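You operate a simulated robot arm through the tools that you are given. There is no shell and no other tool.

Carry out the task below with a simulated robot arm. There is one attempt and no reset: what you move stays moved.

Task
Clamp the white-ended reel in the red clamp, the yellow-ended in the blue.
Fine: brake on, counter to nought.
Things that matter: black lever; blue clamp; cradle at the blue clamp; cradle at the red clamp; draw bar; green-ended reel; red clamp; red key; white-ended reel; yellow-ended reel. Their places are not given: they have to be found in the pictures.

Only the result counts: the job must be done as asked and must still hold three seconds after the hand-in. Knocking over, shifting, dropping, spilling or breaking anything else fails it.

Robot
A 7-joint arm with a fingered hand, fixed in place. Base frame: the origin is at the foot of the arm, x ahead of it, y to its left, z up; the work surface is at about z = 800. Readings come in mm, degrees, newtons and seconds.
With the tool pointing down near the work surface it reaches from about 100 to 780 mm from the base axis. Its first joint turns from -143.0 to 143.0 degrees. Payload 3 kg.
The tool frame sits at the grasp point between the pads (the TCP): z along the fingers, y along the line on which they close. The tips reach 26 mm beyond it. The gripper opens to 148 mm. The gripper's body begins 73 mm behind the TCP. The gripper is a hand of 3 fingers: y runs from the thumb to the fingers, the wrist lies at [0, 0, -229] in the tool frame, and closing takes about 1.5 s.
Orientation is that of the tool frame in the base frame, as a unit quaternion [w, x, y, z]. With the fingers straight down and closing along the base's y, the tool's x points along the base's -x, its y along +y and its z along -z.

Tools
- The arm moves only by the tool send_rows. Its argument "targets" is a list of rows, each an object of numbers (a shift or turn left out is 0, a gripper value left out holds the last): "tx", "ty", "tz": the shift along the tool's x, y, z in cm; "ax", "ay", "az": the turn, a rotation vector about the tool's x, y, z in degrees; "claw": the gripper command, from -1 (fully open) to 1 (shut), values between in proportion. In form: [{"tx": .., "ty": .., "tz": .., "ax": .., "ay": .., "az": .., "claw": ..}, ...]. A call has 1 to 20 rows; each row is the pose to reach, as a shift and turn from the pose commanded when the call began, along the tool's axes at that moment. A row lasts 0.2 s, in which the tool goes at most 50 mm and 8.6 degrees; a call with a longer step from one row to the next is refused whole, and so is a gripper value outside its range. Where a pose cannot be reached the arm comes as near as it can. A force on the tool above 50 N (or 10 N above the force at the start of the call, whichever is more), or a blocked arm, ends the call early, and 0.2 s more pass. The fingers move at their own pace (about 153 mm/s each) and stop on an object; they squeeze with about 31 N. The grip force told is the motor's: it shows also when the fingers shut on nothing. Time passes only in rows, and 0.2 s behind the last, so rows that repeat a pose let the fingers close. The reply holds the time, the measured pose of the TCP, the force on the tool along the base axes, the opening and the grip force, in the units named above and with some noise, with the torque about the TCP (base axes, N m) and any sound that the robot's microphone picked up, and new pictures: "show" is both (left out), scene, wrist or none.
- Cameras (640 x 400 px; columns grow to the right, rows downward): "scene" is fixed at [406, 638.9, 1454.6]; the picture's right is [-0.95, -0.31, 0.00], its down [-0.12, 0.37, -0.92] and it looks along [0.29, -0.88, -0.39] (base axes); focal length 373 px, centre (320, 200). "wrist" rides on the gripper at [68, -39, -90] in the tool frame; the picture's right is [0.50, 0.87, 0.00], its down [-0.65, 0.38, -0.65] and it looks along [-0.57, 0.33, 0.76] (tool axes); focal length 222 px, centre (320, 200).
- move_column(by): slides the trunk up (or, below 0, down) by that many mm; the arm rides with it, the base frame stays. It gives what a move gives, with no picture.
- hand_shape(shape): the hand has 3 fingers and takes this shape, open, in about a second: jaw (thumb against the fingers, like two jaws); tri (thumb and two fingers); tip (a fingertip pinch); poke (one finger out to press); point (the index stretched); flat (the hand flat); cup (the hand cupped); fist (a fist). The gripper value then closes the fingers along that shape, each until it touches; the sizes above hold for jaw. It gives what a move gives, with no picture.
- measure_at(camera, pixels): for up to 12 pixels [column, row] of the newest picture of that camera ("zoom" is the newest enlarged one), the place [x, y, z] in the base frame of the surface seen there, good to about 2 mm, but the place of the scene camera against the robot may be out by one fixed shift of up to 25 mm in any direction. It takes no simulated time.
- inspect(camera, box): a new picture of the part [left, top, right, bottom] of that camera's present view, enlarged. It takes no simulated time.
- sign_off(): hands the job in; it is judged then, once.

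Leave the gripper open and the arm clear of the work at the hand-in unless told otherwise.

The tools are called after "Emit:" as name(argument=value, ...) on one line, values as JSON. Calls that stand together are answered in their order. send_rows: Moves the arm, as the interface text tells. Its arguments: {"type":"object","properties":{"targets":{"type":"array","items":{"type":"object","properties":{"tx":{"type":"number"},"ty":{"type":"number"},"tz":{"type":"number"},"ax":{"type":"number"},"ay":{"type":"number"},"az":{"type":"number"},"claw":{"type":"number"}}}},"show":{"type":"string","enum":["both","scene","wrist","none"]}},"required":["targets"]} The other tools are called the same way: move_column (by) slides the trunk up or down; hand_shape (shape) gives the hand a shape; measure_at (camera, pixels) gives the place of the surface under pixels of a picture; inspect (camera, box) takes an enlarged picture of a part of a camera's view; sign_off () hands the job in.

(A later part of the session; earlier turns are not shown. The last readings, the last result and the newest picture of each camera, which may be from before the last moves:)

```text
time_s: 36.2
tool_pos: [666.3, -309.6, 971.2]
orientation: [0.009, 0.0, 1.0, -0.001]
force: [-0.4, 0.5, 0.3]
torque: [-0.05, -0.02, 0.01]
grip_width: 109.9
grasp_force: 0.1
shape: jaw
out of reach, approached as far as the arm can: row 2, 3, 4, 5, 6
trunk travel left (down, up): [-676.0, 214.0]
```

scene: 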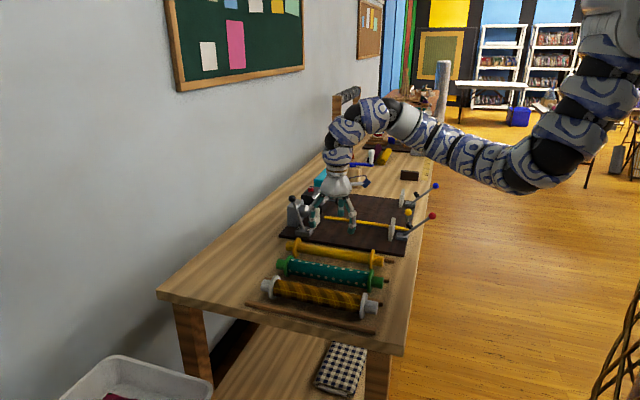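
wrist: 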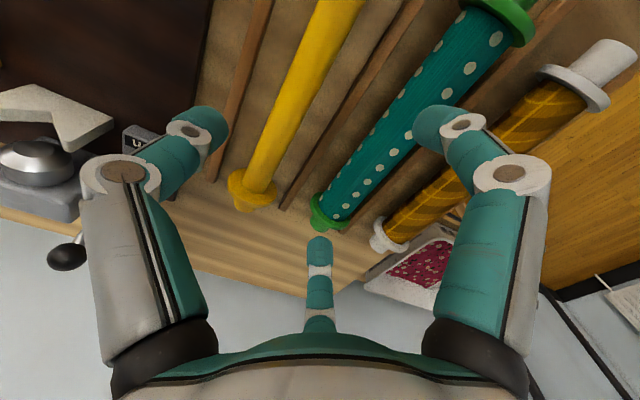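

The ceiling nudged it slightly: it is at (666, -310, 971). I correct to y=-325 and go down to z≈915, still above the reel (fingertips about 889).

Emit:
send_rows(targets=[{"tx": 0.2, "ty": -0.8, "tz": 2.8}, {"tx": 0.3, "ty": -1.5, "tz": 5.6}, {"tx": 0.3, "ty": -1.5, "tz": 5.6}, {"tx": 0.3, "ty": -1.5, "tz": 5.6}], show="both")

```text
time_s: 37.2
tool_pos: [662.6, -324.2, 916.3]
orientation: [0.006, 0.002, 1.0, -0.004]
force: [0.9, 0.2, 0.2]
torque: [0.02, -0.01, 0.0]
grip_width: 110.1
grasp_force: 0.0
shape: jaw
trunk travel left (down, up): [-676.0, 214.0]
```

scene: 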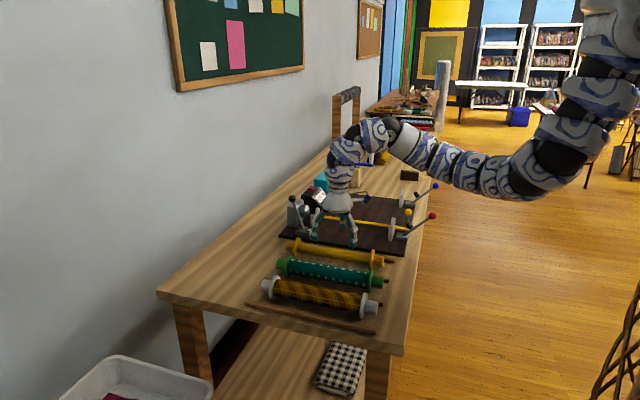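
wrist: 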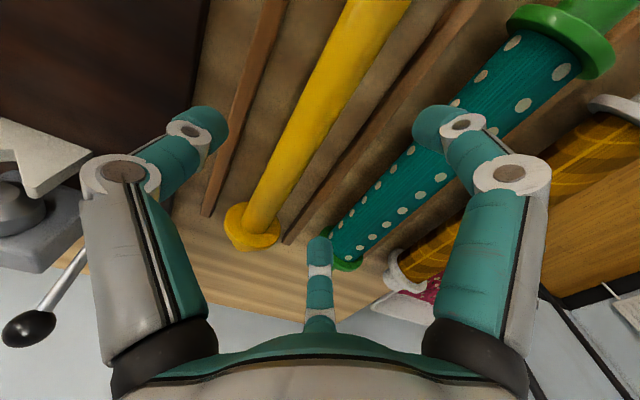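

I verify finger and reel positions in this wrist view before descending.

Emit:
measure_at(camera="wrist", pixels=[[218, 125], [226, 130], [187, 132], [425, 125], [416, 128], [462, 122], [319, 245], [319, 262], [300, 130], [320, 100], [335, 110], [280, 170]])

```text
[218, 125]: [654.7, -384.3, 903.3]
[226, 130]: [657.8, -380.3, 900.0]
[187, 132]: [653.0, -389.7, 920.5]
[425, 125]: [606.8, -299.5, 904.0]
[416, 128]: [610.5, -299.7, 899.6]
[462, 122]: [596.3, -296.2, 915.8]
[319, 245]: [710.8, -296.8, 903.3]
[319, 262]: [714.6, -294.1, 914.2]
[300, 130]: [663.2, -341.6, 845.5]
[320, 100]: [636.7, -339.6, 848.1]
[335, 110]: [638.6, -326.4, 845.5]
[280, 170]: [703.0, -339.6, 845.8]
```

Thumb and fingers straddle the yellow body (axis y≈-334). I descend 7.5 cm to TCP z≈841.

Emit:
send_rows(targets=[{"tz": 2.5}, {"tz": 5}, {"tz": 6.5}, {"tz": 7.5}, {"tz": 7.5}], show="both")

```text
time_s: 38.4
tool_pos: [662.3, -324.7, 842.2]
orientation: [0.006, 0.001, 1.0, -0.004]
force: [0.7, -0.7, 6.9]
torque: [0.26, 0.35, 0.01]
grip_width: 110.0
grasp_force: 0.0
shape: jaw
trunk travel left (down, up): [-676.0, 214.0]
```

scene: 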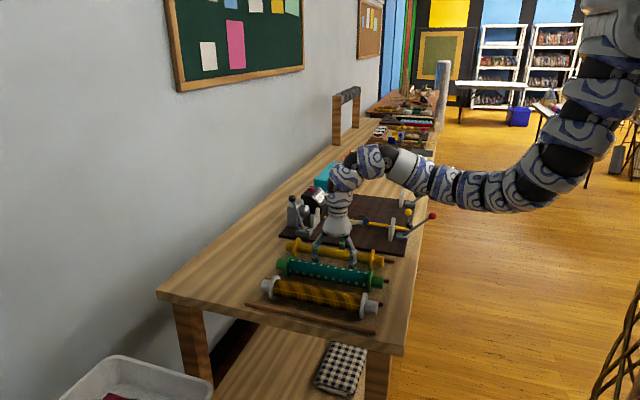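
wrist: 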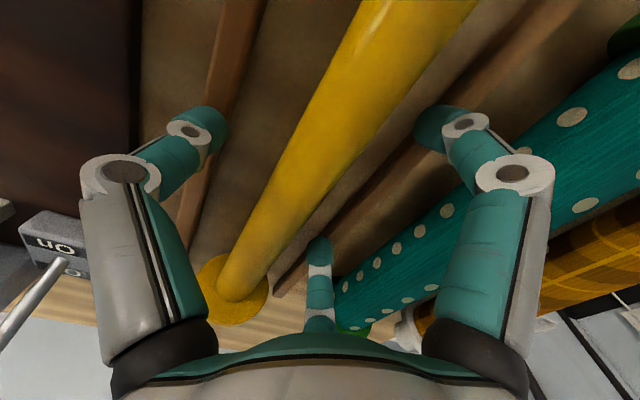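

There is a light 7 N touch: by the torque, the near finger is resting on the rod at y≈-281. I raise 3 mm, then close gradually.

Emit:
send_rows(targets=[{"tz": -0.3}, {"tz": -0.3, "claw": -0.2}, {"tz": -0.3, "claw": -0.1}, {"tz": -0.3, "claw": 0.0}, {"tz": -0.3, "claw": 0.0}], show="wrist")

```text
time_s: 39.6
tool_pos: [663.8, -323.4, 843.0]
orientation: [0.005, 0.001, 1.0, -0.003]
force: [0.0, 0.0, -0.4]
torque: [-0.01, -0.03, 0.0]
grip_width: 74.4
grasp_force: 0.1
shape: jaw
trunk travel left (down, up): [-676.0, 214.0]
```

wrist: 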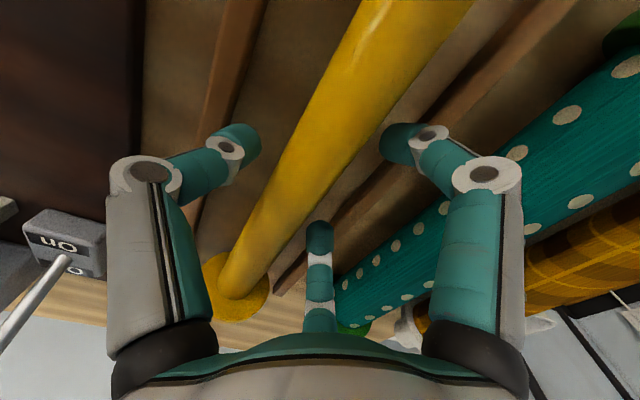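

No contact now, and the fingers are inside the rods. I lower 7 mm for a deeper hold, then close fully.

Emit:
send_rows(targets=[{"tz": 0.35}, {"tz": 0.7}, {"tz": 0.7}], show="none")

```text
time_s: 40.4
tool_pos: [663.7, -324.6, 835.5]
orientation: [0.005, 0.002, 1.0, -0.003]
force: [0.4, -0.6, 0.6]
torque: [-0.02, -0.02, -0.03]
grip_width: 74.6
grasp_force: 0.1
shape: jaw
trunk travel left (down, up): [-676.0, 214.0]
```

Free of contact at z≈835.5. Closing on the reel.

Emit:
send_rows(targets=[{"claw": 0.2}, {"claw": 0.4}, {"claw": 0.6}, {"claw": 1}, {"claw": 1}, {"claw": 1}, {"claw": 1}, {"claw": 1}], show="both")

```text
time_s: 42.2
tool_pos: [665.0, -323.7, 836.3]
orientation: [0.005, 0.002, 1.0, -0.003]
force: [0.2, 0.0, -1.1]
torque: [0.0, 0.02, 0.0]
grip_width: 19.9
grasp_force: 31.3
shape: jaw
trunk travel left (down, up): [-676.0, 214.0]
```

scene: 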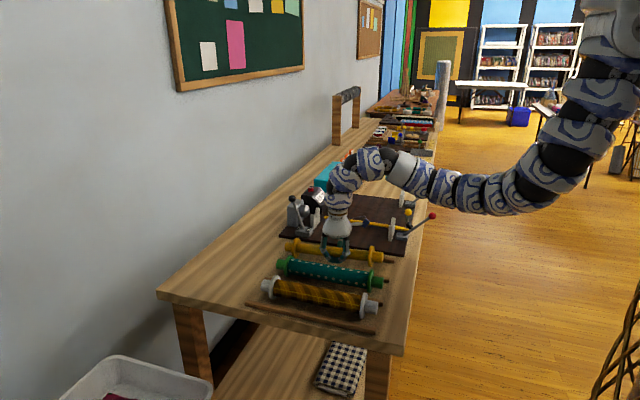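
wrist: 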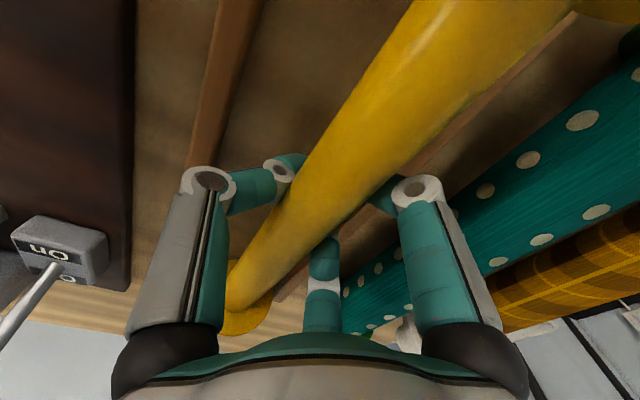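

Grip force is 31 N and the fingers curl under the body. I lift gently by 3 cm and check that the reel follows.

Emit:
send_rows(targets=[{"tz": -1}, {"tz": -2}, {"tz": -3}, {"tz": -4}, {"tz": -4}, {"tz": -4}], show="both")

Emit:
inspect(camera="scene", box=[260, 170, 420, 290])

```text
time_s: 43.6
tool_pos: [662.2, -324.6, 875.2]
orientation: [0.004, 0.002, 1.0, -0.003]
force: [-0.6, 1.0, -1.7]
torque: [-0.02, 0.01, -0.02]
grip_width: 19.4
grasp_force: 30.7
shape: jaw
trunk travel left (down, up): [-676.0, 214.0]
```

scene: 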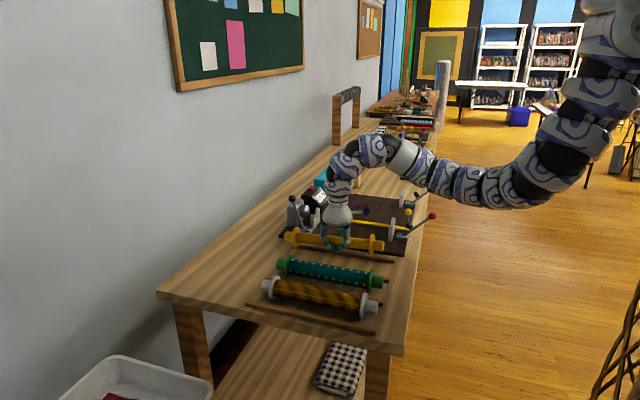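
wrist: 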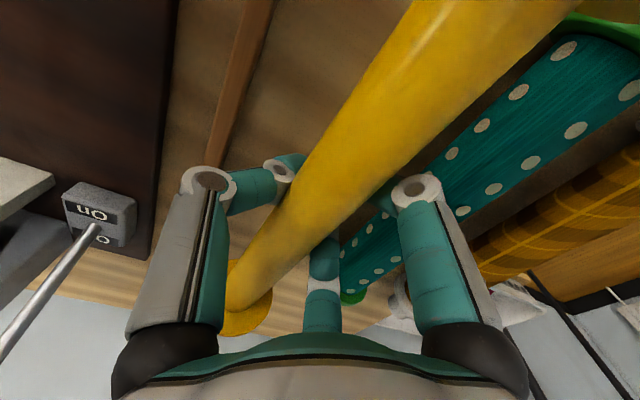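

```text
3.33 times, centred on (340, 230) of scene
```

zoom: 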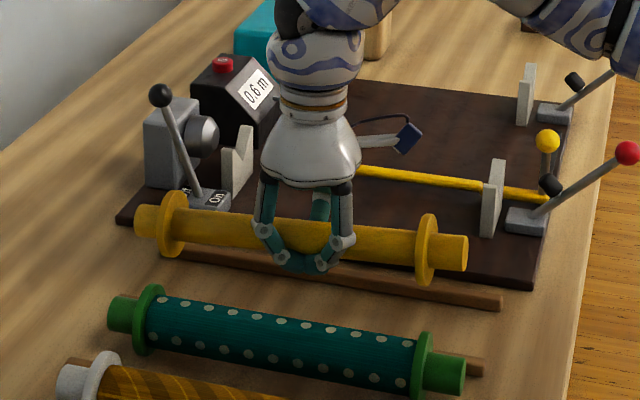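

The reel is up and level, cradled by the curled fingers. I measure its actual place relative to the TCP.

Emit:
measure_at(camera="wrist", pixels=[[480, 50], [420, 90], [380, 130], [340, 180], [300, 220], [262, 262], [345, 125], [470, 115], [440, 30], [235, 312], [258, 318], [520, 20]])

Emit:
measure_at(camera="scene", pixels=[[376, 244], [368, 245], [292, 237], [283, 236], [375, 240], [291, 229], [367, 235]])

```text
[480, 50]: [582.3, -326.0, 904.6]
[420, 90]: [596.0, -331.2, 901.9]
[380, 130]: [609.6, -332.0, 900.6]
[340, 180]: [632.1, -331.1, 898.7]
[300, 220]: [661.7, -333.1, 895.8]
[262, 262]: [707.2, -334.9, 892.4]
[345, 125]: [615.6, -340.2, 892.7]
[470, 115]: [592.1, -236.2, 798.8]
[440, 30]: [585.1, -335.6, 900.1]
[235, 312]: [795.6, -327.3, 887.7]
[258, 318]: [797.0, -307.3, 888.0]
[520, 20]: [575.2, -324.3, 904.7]
```

```text
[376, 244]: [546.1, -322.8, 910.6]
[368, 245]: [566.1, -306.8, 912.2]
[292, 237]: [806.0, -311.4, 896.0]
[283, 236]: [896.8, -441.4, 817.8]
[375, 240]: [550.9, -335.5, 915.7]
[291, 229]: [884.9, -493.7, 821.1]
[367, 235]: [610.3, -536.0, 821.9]
```

The reel tilts about 5.6° (far end low) and its axis lies near the TCP. I raise to about z 960 and level it with ay = -5.6°.

Emit:
send_rows(targets=[{"tz": -2.5, "ay": -1.5}, {"tz": -5, "ay": -3}, {"tz": -7.5, "ay": -4.5}, {"tz": -8.5, "ay": -5.6}, {"tz": -8.5, "ay": -5.6}], show="both")

```text
time_s: 44.8
tool_pos: [661.6, -323.4, 960.5]
orientation: [0.055, 0.001, 0.998, -0.003]
force: [0.3, -0.2, -1.9]
torque: [0.07, 0.01, -0.03]
grip_width: 19.3
grasp_force: 31.1
shape: jaw
trunk travel left (down, up): [-676.0, 214.0]
```

scene: 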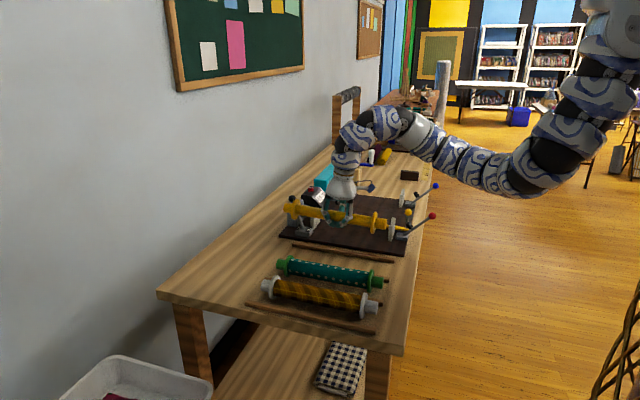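
wrist: 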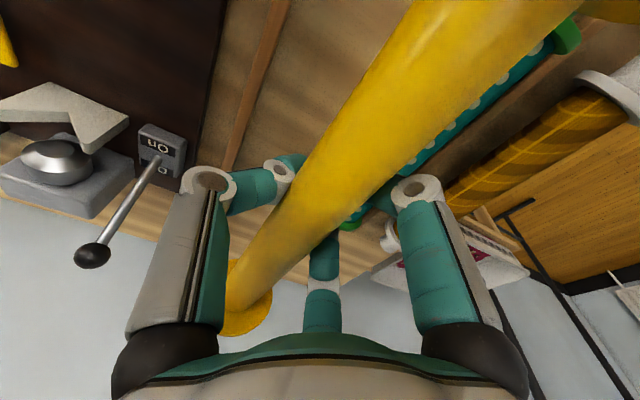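

I measure the reel again: body top line from the wrist camera, and flange edges from the scene enlargement.

Emit:
measure_at(camera="wrist", pixels=[[480, 50], [420, 90], [380, 130], [340, 180], [300, 220], [262, 262], [350, 115], [330, 140], [240, 320], [265, 300], [230, 268], [450, 100]])

Emit:
inspect(camera="scene", box=[270, 170, 420, 270])

```text
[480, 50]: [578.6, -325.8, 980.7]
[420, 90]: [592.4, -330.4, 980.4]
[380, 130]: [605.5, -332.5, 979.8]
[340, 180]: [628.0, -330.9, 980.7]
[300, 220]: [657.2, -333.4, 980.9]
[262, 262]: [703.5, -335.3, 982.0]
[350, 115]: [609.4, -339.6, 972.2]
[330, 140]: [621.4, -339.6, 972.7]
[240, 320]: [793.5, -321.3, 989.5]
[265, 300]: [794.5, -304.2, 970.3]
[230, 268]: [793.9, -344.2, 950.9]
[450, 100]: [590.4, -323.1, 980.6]
```

```text
4.00 times, centred on (345, 220) of scene
```

zoom: 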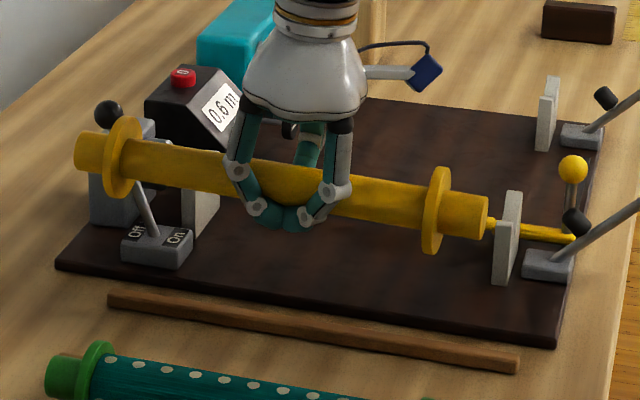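

The reel is level now: axis z≈964.5, y≈-325, centre about 12.6 mm beyond the TCP in x. I carry it at this height to above the blue cradle: x back 12.5 mm, then y to about -835.

Emit:
send_rows(targets=[{"tx": 0.6, "ty": -2}, {"tx": 1.25, "ty": -5}, {"tx": 1.25, "ty": -9}, {"tx": 1.25, "ty": -13}, {"tx": 1.25, "ty": -17}, {"tx": 1.25, "ty": -21}, {"tx": 1.25, "ty": -25}, {"tx": 1.25, "ty": -29}, {"tx": 1.25, "ty": -33}, {"tx": 1.25, "ty": -37}, {"tx": 1.25, "ty": -41}, {"tx": 1.25, "ty": -44}, {"tx": 1.25, "ty": -46}, {"tx": 1.25, "ty": -46}], show="both")

```text
time_s: 47.8
tool_pos: [647.8, -781.3, 961.4]
orientation: [0.054, 0.001, 0.999, -0.003]
force: [0.1, -0.5, -1.3]
torque: [0.01, 0.0, -0.01]
grip_width: 18.7
grasp_force: 30.7
shape: jaw
trunk travel left (down, up): [-676.0, 214.0]
```

scene: 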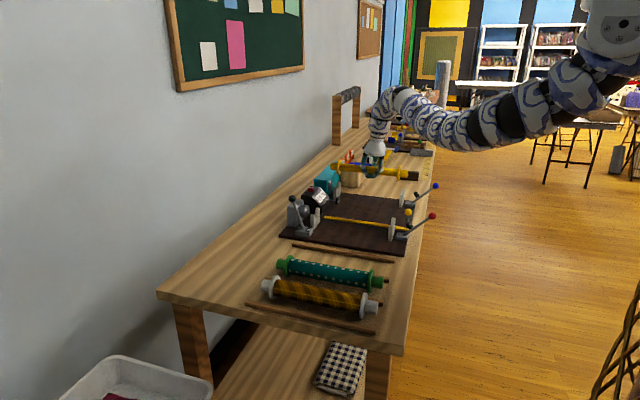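
wrist: 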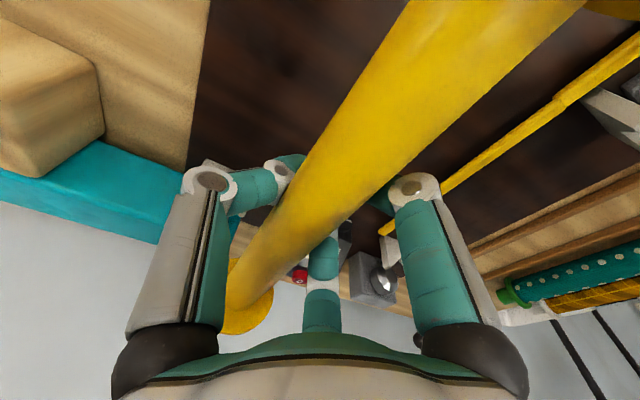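

It's at (648, -781, 961) and holding well. I continue 58 mm to y≈-839.

Emit:
send_rows(targets=[{"ty": -2}, {"ty": -4}, {"ty": -5.8}, {"ty": -5.8}, {"ty": -5.8}], show="both")

Emit:
inspect(camera="scene", box=[310, 140, 450, 240])

```text
time_s: 49.0
tool_pos: [647.0, -841.4, 961.2]
orientation: [0.054, 0.002, 0.999, -0.003]
force: [0.9, -0.5, -1.9]
torque: [0.02, 0.04, 0.01]
grip_width: 18.6
grasp_force: 30.8
shape: jaw
trunk travel left (down, up): [-676.0, 214.0]
```

scene: 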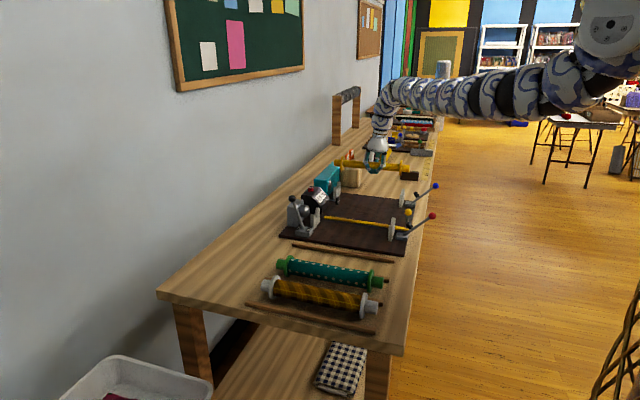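
wrist: 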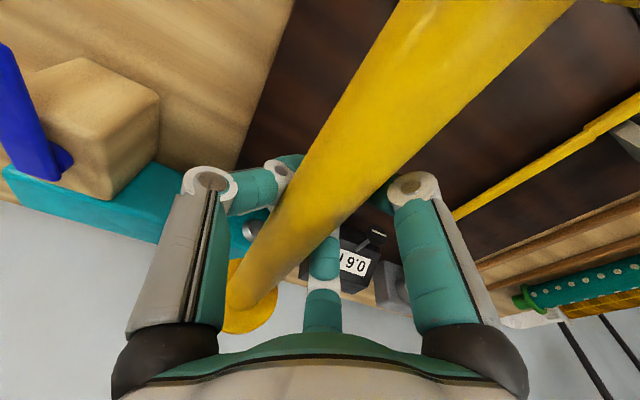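

```text
4.00 times, centred on (380, 190) of scene
```

zoom: 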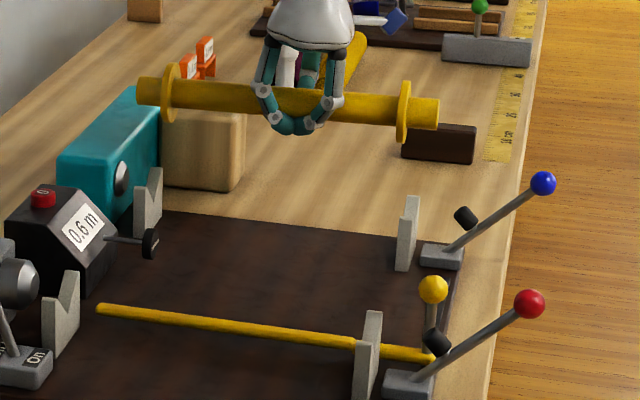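

I compare reel and supports in the same pictures: flanges and stub ends against the V supports (scene enlargement), plus the body edges in the wrist picture.

Emit:
measure_at(camera="zoom", pixels=[[437, 113], [425, 112], [406, 100], [403, 130], [174, 90], [165, 100], [147, 90], [410, 205], [403, 255], [157, 180], [145, 205], [122, 180]])

Emit:
measure_at(camera="wrist", pixels=[[480, 40], [420, 90], [380, 130], [340, 180], [300, 220], [355, 105], [335, 130], [315, 155], [240, 320], [225, 300], [270, 300], [530, 20]])

```text
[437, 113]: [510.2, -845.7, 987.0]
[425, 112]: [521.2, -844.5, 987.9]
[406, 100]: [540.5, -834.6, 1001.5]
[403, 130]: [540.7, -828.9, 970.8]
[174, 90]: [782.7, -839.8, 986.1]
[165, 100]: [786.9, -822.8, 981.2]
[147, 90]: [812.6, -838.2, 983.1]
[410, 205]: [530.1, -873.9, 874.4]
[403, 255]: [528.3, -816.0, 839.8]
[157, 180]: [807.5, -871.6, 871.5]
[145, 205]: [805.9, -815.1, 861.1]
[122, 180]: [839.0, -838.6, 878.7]
```

```text
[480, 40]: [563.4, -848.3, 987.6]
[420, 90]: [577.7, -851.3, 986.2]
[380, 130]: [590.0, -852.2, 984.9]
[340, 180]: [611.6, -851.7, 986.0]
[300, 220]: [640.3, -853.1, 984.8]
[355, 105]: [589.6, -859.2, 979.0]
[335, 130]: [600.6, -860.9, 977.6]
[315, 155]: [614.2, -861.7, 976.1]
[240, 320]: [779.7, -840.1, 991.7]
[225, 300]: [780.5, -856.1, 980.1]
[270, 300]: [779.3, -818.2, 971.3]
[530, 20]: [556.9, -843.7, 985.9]
```

In the wrist frame the reel centre is x≈660 with its axis at y≈-846, and the near end is about 2° high. The supports are centred at x≈661.5, y≈-841. I apply a small correction (x+3, y+4.5, 2° of levelling).

Emit:
send_rows(targets=[{"tx": -0.15, "ty": 0.25, "ay": -1}, {"tx": -0.3, "ty": 0.45, "ay": -2}, {"tx": -0.3, "ty": 0.45, "ay": -2}], show="none")

```text
time_s: 49.8
tool_pos: [651.0, -835.1, 962.4]
orientation: [0.071, 0.001, 0.997, -0.003]
force: [-0.7, 0.6, -1.1]
torque: [-0.03, 0.04, 0.0]
grip_width: 17.6
grasp_force: 31.5
shape: jaw
trunk travel left (down, up): [-676.0, 214.0]
```

Grip width is creeping down (19.9→17.6) as the fingers wrap under, so I shouldn't wait. I lower by trunk 80 mm.

Emit:
move_column(by=-80)

Emit:
inspect(camera="scene", box=[310, 150, 450, 240])

Emit:
inspect(camera="wrist", box=[160, 100, 440, 350])

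```text
time_s: 51.0
tool_pos: [651.3, -834.7, 882.7]
orientation: [0.072, 0.001, 0.997, -0.003]
force: [0.8, 0.1, -0.6]
torque: [0.01, 0.05, 0.01]
grip_width: 17.8
grasp_force: 31.6
shape: jaw
trunk travel left (down, up): [-596.0, 294.0]
```

```text
4.44 times, centred on (380, 195) of scene
```

zoom: 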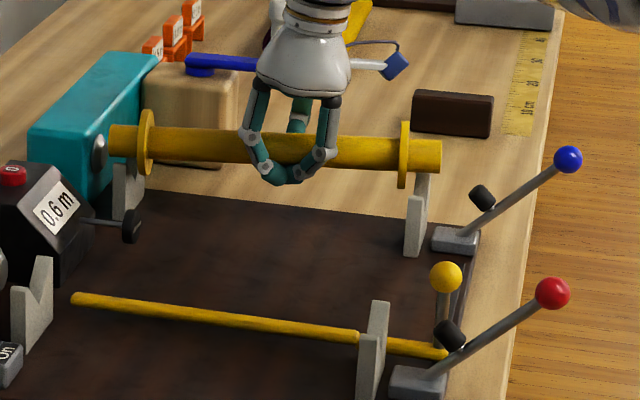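

```text
1.60 times, centred on (300, 225) of wrist
```

zoom: 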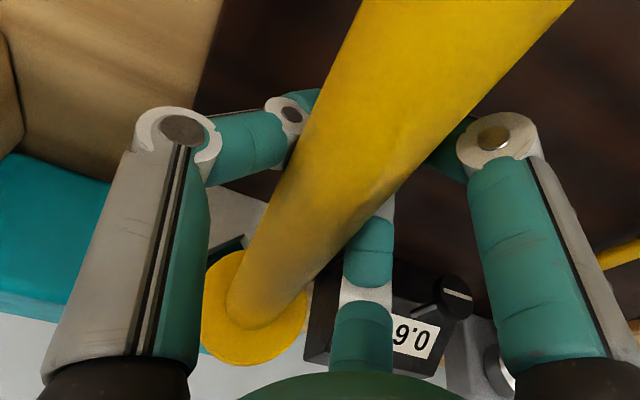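

Stubs hang right above the V's. I measure the heights once more before the last part.

Emit:
measure_at(camera="zoom", pixels=[[480, 40], [430, 100], [380, 170], [330, 220], [350, 60], [320, 120], [290, 180], [215, 290], [250, 340], [295, 300], [235, 200], [230, 245]])

Emit:
inspect(camera="scene", box=[310, 150, 450, 240])

Emit:
measure_at(camera="zoom", pixels=[[438, 155], [425, 150], [405, 130], [402, 165], [146, 120], [148, 165], [125, 135], [113, 140], [413, 240], [430, 185], [120, 205], [98, 150]])

```text
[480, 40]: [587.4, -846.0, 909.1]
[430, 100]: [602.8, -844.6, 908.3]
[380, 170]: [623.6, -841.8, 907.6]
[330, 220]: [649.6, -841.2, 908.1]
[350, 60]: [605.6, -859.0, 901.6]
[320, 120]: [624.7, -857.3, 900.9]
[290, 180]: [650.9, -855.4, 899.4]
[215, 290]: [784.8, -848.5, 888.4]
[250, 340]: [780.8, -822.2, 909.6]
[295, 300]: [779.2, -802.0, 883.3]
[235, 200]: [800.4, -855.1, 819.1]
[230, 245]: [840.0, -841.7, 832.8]
```

```text
4.44 times, centred on (380, 195) of scene
```

zoom: 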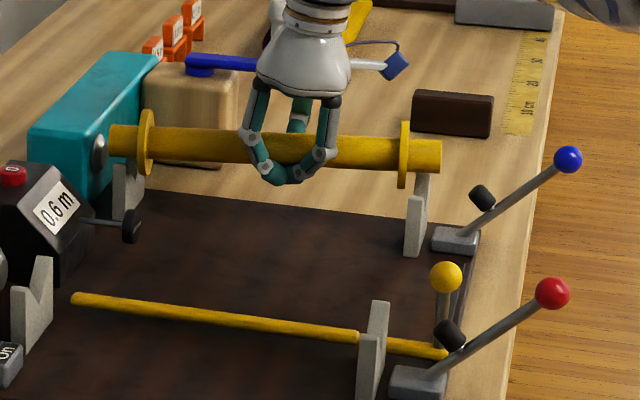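

```text
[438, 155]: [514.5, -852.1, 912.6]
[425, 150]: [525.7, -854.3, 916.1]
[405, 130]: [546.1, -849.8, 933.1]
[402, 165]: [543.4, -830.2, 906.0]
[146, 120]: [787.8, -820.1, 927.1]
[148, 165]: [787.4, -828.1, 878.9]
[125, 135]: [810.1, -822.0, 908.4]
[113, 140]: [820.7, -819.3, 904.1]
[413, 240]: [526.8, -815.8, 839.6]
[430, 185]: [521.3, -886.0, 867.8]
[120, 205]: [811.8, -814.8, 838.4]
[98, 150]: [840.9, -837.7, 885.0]
```

It's level and centred in x, but yawed about 4.5° (near end y≈-854, far end ≈-829). I correct the yaw with az = +4.5°.

Emit:
send_rows(targets=[{"az": 2.2}, {"az": 4.5}, {"az": 4.5}], show="wrist")

Emit:
inspect(camera="wrist", box=[160, 100, 440, 350])

Emit:
measure_at(camera="zoom", pixels=[[480, 40], [430, 100], [380, 170], [330, 220], [350, 60], [320, 120], [290, 180], [215, 290], [250, 340], [295, 300], [303, 310], [205, 310]])

```text
time_s: 51.8
tool_pos: [651.6, -835.6, 881.6]
orientation: [0.071, 0.041, 0.997, -0.001]
force: [0.1, 0.4, -1.2]
torque: [-0.01, 0.0, 0.0]
grip_width: 17.7
grasp_force: 31.5
shape: jaw
trunk travel left (down, up): [-596.0, 294.0]
```

wrist: 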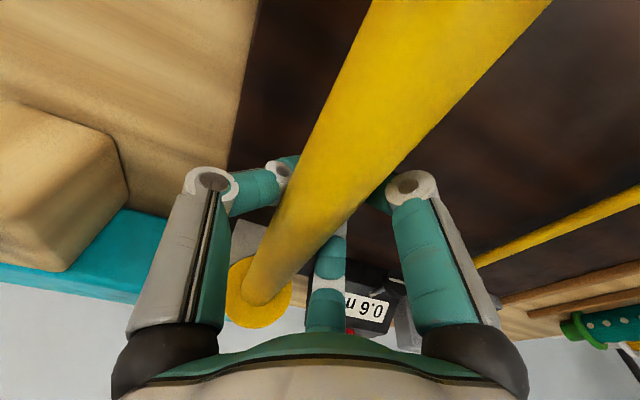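

```text
1.60 times, centred on (300, 225) of wrist
```

zoom: 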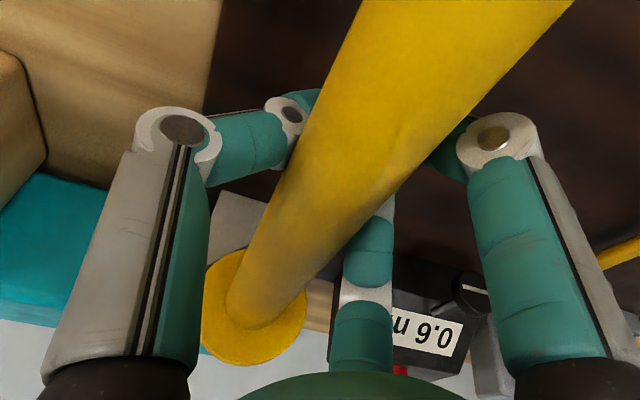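

```text
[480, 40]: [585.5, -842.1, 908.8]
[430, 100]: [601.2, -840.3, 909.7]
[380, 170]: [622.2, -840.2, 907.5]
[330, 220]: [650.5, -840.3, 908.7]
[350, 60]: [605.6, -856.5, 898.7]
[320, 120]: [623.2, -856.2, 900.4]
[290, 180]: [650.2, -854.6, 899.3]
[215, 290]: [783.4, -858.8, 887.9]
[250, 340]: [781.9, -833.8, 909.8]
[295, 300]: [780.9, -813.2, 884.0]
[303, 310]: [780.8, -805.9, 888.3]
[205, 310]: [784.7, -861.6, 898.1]
```

A residual yaw of about 2.4° remains. I fine-tune it (az +2.2°, y -2.5 mm), then lower 20 mm by trunk.

Emit:
send_rows(targets=[{"az": 2.2, "ty": -0.25}, {"az": 2.2, "ty": -0.25}], show="none")

Emit:
move_column(by=-20)

Emit:
inspect(camera="scene", box=[310, 150, 450, 240])

```text
time_s: 52.4
tool_pos: [651.2, -839.1, 881.7]
orientation: [0.071, 0.06, 0.996, 0.0]
force: [-0.6, -0.5, -1.3]
torque: [0.0, 0.0, 0.0]
grip_width: 17.8
grasp_force: 31.2
shape: jaw
trunk travel left (down, up): [-596.0, 294.0]
```

```text
time_s: 53.0
tool_pos: [650.6, -838.6, 862.4]
orientation: [0.072, 0.059, 0.996, 0.001]
force: [-0.1, -0.4, -1.1]
torque: [-0.04, 0.0, -0.01]
grip_width: 17.7
grasp_force: 31.3
shape: jaw
trunk travel left (down, up): [-576.0, 314.0]
```

```text
4.44 times, centred on (380, 195) of scene
```

zoom: 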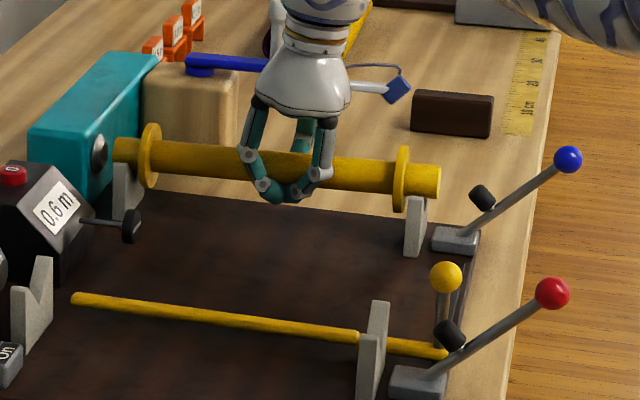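

No contact yet. I lower in small steps and watch the force.

Emit:
move_column(by=-5)

```text
time_s: 53.6
tool_pos: [650.0, -838.8, 857.5]
orientation: [0.072, 0.06, 0.996, 0.001]
force: [0.2, -0.7, -1.9]
torque: [-0.04, -0.05, 0.01]
grip_width: 17.7
grasp_force: 30.4
shape: jaw
trunk travel left (down, up): [-571.0, 319.0]
```

Emit:
move_column(by=-3)

Emit:
inspect(camera="scene", box=[320, 165, 440, 225])

```text
time_s: 54.1
tool_pos: [650.9, -837.3, 856.2]
orientation: [0.073, 0.059, 0.996, 0.001]
force: [0.0, 3.2, 5.6]
torque: [-0.11, -0.05, 0.03]
grip_width: 17.8
grasp_force: 31.0
shape: jaw
trunk travel left (down, up): [-568.0, 322.0]
```

```text
5.33 times, centred on (380, 195) of scene
```

zoom: 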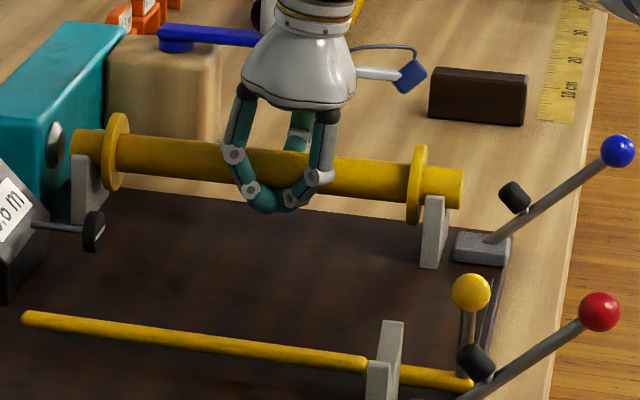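

First contact (about 7 N up, 3 N toward +y), so the stubs touch the -y flank of the V. I shift 2 mm to +y and lower 2 mm.

Emit:
send_rows(targets=[{"ty": 0.2}, {"ty": 0.2}], show="none")

Emit:
move_column(by=-2)

```text
time_s: 54.7
tool_pos: [650.7, -836.5, 854.9]
orientation: [0.071, 0.059, 0.996, 0.001]
force: [-0.6, 2.3, 0.2]
torque: [-0.03, -0.07, -0.01]
grip_width: 17.4
grasp_force: 30.9
shape: jaw
trunk travel left (down, up): [-568.0, 322.0]
```

```text
time_s: 55.2
tool_pos: [651.0, -837.0, 851.7]
orientation: [0.072, 0.061, 0.996, 0.001]
force: [-1.7, 2.8, 4.5]
torque: [-0.03, -0.06, 0.01]
grip_width: 17.5
grasp_force: 30.9
shape: jaw
trunk travel left (down, up): [-566.0, 324.0]
```

Emit:
send_rows(targets=[{"ty": 0.2}, {"ty": 0.2}], show="wrist")

Emit:
inspect(camera="wrist", box=[160, 100, 440, 350])

Emit:
measure_at(camera="zoom", pixels=[[480, 40], [430, 100], [380, 170], [330, 220], [350, 60], [320, 120], [290, 180], [215, 290], [250, 340], [295, 300], [303, 310], [205, 310]])

```text
time_s: 55.8
tool_pos: [650.9, -834.1, 853.5]
orientation: [0.072, 0.059, 0.996, 0.0]
force: [-1.0, -4.6, 4.1]
torque: [-0.04, -0.05, 0.0]
grip_width: 17.5
grasp_force: 31.0
shape: jaw
trunk travel left (down, up): [-566.0, 324.0]
```

wrist: 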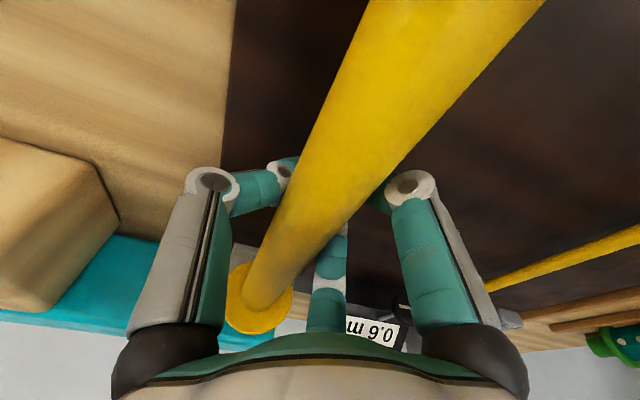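

```text
1.60 times, centred on (300, 225) of wrist
```

zoom: 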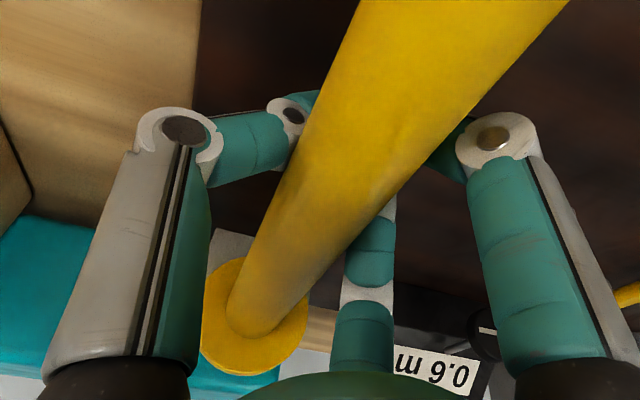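

```text
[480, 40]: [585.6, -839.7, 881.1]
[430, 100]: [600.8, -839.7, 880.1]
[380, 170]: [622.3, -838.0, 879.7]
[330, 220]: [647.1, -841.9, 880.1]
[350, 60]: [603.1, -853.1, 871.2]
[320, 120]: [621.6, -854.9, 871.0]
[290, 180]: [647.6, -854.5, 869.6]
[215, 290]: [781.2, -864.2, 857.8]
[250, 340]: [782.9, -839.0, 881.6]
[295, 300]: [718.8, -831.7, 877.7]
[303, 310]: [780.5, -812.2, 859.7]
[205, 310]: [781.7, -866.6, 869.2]
```

The reel's axis is at z≈863.5, y≈-840, which is seated in the V's. I relax the side force by 1 mm and open the fingers gradually.

Emit:
send_rows(targets=[{"ty": -0.1, "claw": 0.7}, {"ty": -0.1, "claw": 0.5}, {"ty": -0.1, "claw": 0.3}, {"ty": -0.1, "claw": 0.1}, {"ty": -0.1, "claw": -0.1}, {"ty": -0.1, "claw": -0.3}, {"ty": -0.1, "claw": -0.486}, {"ty": -0.1, "claw": -0.486}, {"ty": -0.1, "claw": -0.486}], show="both")

Emit:
inspect(camera="scene", box=[310, 155, 450, 240])

```text
time_s: 57.8
tool_pos: [650.7, -836.0, 852.9]
orientation: [0.072, 0.061, 0.996, 0.001]
force: [0.5, -0.5, 0.2]
torque: [0.0, -0.03, -0.01]
grip_width: 109.5
grasp_force: 0.0
shape: jaw
trunk travel left (down, up): [-566.0, 324.0]
```

scene: 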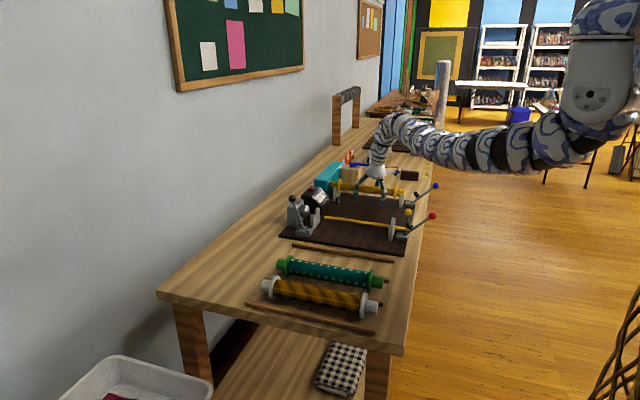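
wrist: 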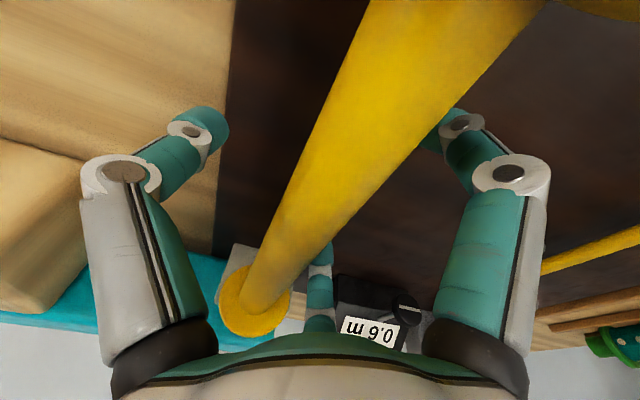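

```text
4.57 times, centred on (380, 198) of scene
```

zoom: 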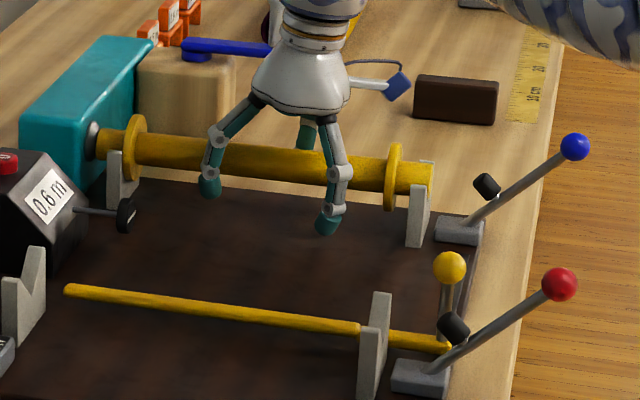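

The yellow reel rests in both V's. I open a little more and raise straight up by trunk.

Emit:
send_rows(targets=[{"claw": -0.65}, {"claw": -0.65}], show="none")

Emit:
move_column(by=60)

Emit:
inspect(camera="scene", box=[310, 155, 450, 240])

```text
time_s: 58.4
tool_pos: [651.5, -835.4, 851.2]
orientation: [0.071, 0.06, 0.996, 0.001]
force: [-0.5, -0.3, -0.5]
torque: [0.01, -0.03, -0.03]
grip_width: 121.9
grasp_force: 0.1
shape: jaw
trunk travel left (down, up): [-566.0, 324.0]
```

```text
time_s: 59.4
tool_pos: [650.5, -835.7, 911.4]
orientation: [0.071, 0.06, 0.996, 0.001]
force: [-0.4, 0.5, -0.1]
torque: [-0.01, -0.04, 0.02]
grip_width: 121.9
grasp_force: 0.1
shape: jaw
trunk travel left (down, up): [-626.0, 264.0]
```

```text
4.57 times, centred on (380, 198) of scene
```

zoom: 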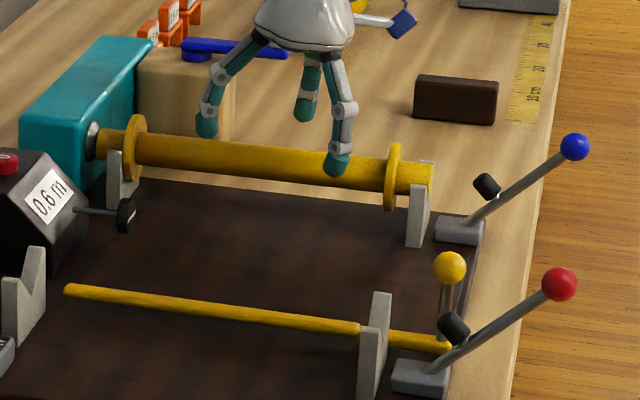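

Yellow is seated. Next is the blue lever. I raise to z≈1000, then straighten the tool.

Emit:
move_column(by=90)

Emit:
send_rows(targets=[{"ay": 2, "az": -1.7}, {"ay": 4, "az": -3.4}, {"ay": 6, "az": -5.2}, {"ay": 8.1, "az": -6.9}, {"ay": 8.1, "az": -6.9}], show="wrist")

```text
time_s: 60.7
tool_pos: [651.6, -836.3, 1002.9]
orientation: [0.071, 0.059, 0.996, 0.001]
force: [0.2, 0.6, -0.6]
torque: [-0.02, 0.01, -0.03]
grip_width: 121.7
grasp_force: 0.1
shape: jaw
trunk travel left (down, up): [-716.0, 174.0]
```

```text
time_s: 61.9
tool_pos: [655.3, -810.5, 1003.3]
orientation: [0.001, -0.001, 1.0, 0.001]
force: [1.8, 1.2, 0.2]
torque: [-0.09, 0.14, -0.01]
grip_width: 122.2
grasp_force: 0.0
shape: jaw
out of reach, approached as far as the arm can: row 4, 5
trunk travel left (down, up): [-716.0, 174.0]
```

wrist: 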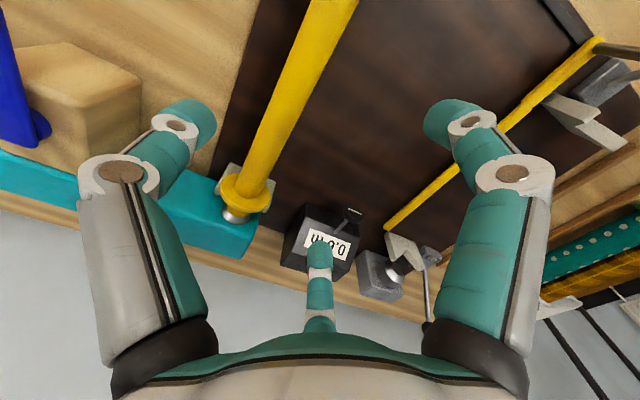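

I check the far end of the yellow reel against the headstock nose.

Emit:
inspect(camera="wrist", box=[190, 140, 310, 240])

Emit:
measure_at(camera="zoom", pixels=[[250, 210], [230, 250], [290, 270], [220, 275], [240, 295], [215, 290], [150, 255], [340, 215], [380, 235], [330, 120], [270, 290], [300, 230]])

```text
4.00 times, centred on (250, 190) of wrist
```

zoom: 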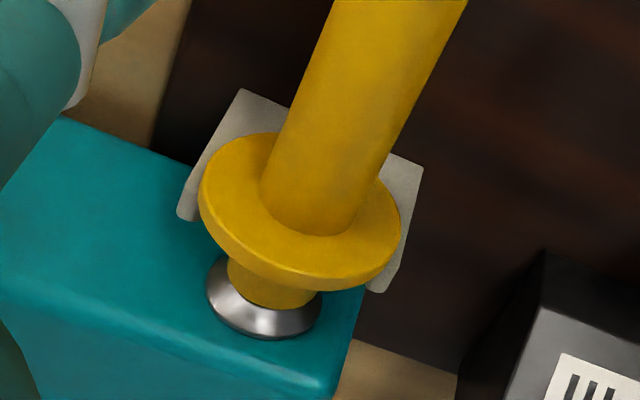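

```text
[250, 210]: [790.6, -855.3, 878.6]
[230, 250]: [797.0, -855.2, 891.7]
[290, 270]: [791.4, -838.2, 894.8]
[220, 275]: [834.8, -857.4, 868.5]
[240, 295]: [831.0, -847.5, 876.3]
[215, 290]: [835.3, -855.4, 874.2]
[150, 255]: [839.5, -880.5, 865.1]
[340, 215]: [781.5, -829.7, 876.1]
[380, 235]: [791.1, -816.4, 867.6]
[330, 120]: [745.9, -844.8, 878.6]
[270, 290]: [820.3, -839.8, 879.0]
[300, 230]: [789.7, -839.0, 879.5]
```

Emit:
measure_at(camera="zoom", pixels=[[240, 105], [225, 140], [410, 180], [400, 210], [200, 190], [390, 265], [215, 180], [380, 200], [210, 215], [265, 160], [245, 270], [300, 275]])

Emit:
inspect(camera="scene", box=[320, 165, 440, 225])

Emit:
measure_at(camera="zoom", pixels=[[455, 190], [420, 160], [413, 200], [432, 230], [113, 130], [118, 170], [85, 200], [75, 145], [105, 125], [452, 175]])

```text
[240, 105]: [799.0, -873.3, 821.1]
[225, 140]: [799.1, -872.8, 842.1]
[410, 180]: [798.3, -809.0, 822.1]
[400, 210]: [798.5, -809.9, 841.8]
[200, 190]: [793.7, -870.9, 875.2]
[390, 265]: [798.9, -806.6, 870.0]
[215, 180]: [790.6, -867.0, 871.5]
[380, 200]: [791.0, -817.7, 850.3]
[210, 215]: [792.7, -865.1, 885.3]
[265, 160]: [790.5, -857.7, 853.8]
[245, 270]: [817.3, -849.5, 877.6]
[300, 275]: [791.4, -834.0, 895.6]
```

```text
5.33 times, centred on (380, 195) of scene
```

zoom: 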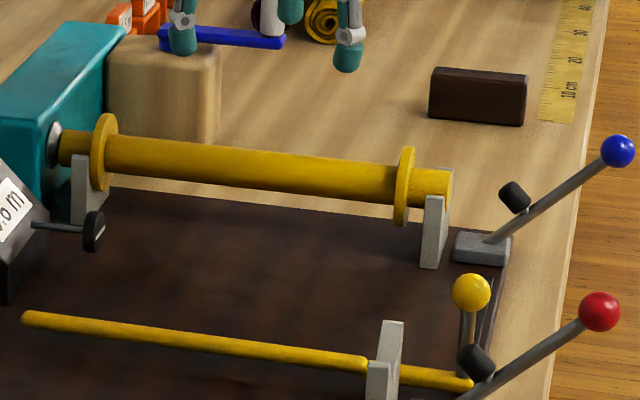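

```text
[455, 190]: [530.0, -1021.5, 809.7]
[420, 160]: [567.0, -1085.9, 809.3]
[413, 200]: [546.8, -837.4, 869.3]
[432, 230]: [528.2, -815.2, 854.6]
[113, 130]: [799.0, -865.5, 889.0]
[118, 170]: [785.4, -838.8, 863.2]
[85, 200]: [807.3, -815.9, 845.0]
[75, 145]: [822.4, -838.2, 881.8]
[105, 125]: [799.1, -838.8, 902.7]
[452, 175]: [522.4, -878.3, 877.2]
```

The reel slid about 10 mm toward the headstock on release, and its far end is now against the nose. It still rests on both V's. Next I look closely at the blue lever: I move the hand to its -x side, high up.

Emit:
send_rows(targets=[{"tx": 4, "ty": -0.7}, {"tx": 8, "ty": -1.4}, {"tx": 12, "ty": -2.1}, {"tx": 16, "ty": -2.8}, {"tx": 20, "ty": -3.5}, {"tx": 24, "ty": -4.2}, {"tx": 28.5, "ty": -5}, {"tx": 28.5, "ty": -5}], show="both")

Emit:
inspect(camera="wrist", box=[200, 80, 460, 290])

```text
time_s: 63.7
tool_pos: [369.0, -859.0, 1000.9]
orientation: [0.001, -0.001, 1.0, 0.0]
force: [0.3, 0.3, 0.2]
torque: [0.0, 0.03, -0.04]
grip_width: 122.0
grasp_force: 0.0
shape: jaw
trunk travel left (down, up): [-716.0, 174.0]
```

scene: 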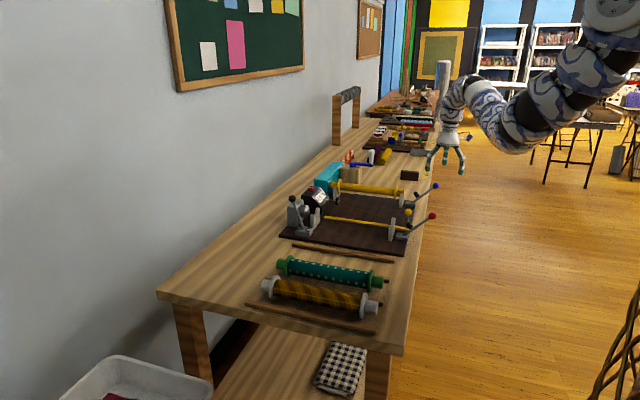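
wrist: 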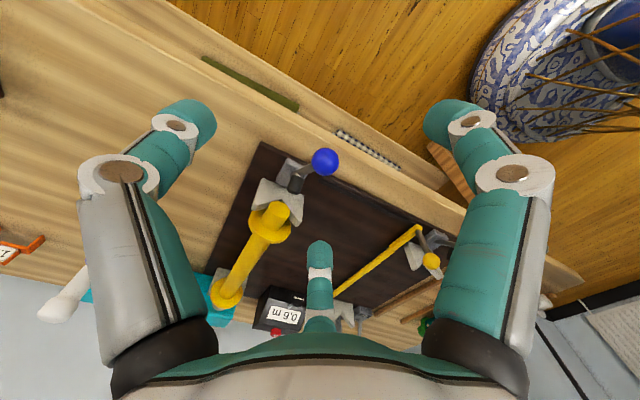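

```text
1.90 times, centred on (330, 185) of wrist
```

zoom: 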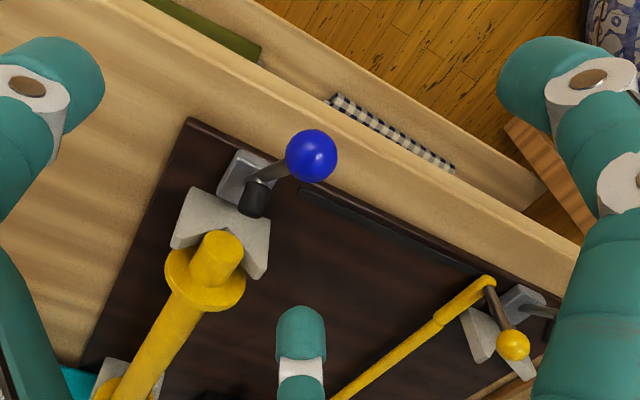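

Emit:
inspect(camera="wrist", box=[240, 130, 350, 220])

Emit:
measure_at(camera="zoom", pixels=[[490, 175], [440, 180], [385, 210], [330, 240], [330, 290], [345, 325], [305, 330], [300, 225], [330, 180], [260, 450], [225, 395], [170, 400]])

```text
4.44 times, centred on (295, 175) of wrist
```

zoom: 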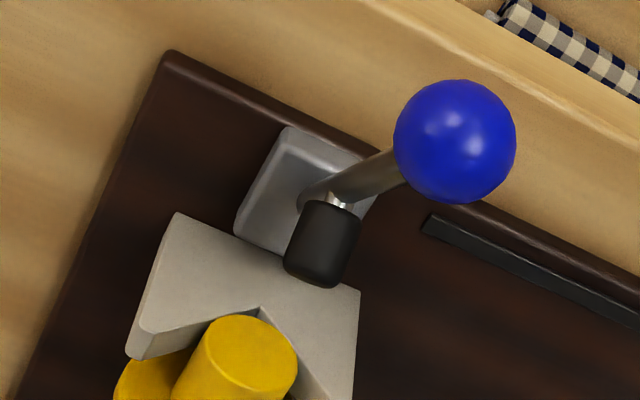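

```text
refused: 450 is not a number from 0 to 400
```

Emit:
measure_at(camera="zoom", pixels=[[455, 140], [405, 165], [370, 180], [320, 190], [338, 200], [330, 240], [312, 265], [270, 160], [280, 215], [250, 350], [240, 325], [270, 370]])

Emit:
measure_at(camera="zoom", pixels=[[180, 225], [140, 340], [350, 300], [345, 390], [260, 312], [290, 140], [240, 230], [365, 160], [325, 275], [300, 185], [430, 225], [635, 320]])

```text
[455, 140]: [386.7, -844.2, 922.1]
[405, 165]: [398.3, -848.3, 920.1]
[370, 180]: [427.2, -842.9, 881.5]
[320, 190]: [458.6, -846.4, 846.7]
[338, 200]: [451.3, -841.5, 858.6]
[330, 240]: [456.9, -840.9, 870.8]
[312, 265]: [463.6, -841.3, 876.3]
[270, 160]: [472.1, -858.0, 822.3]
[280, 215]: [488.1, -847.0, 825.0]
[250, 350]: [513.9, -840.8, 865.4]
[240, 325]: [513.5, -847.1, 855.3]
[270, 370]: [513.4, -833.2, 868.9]
```

```text
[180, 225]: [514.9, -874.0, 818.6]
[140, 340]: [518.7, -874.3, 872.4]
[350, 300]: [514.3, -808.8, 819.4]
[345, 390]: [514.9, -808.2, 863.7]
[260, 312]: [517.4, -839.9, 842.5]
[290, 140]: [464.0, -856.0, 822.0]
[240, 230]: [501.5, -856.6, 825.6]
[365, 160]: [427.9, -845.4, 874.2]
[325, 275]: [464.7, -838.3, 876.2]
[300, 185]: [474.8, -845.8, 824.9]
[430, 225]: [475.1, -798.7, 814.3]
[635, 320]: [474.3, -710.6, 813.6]
```

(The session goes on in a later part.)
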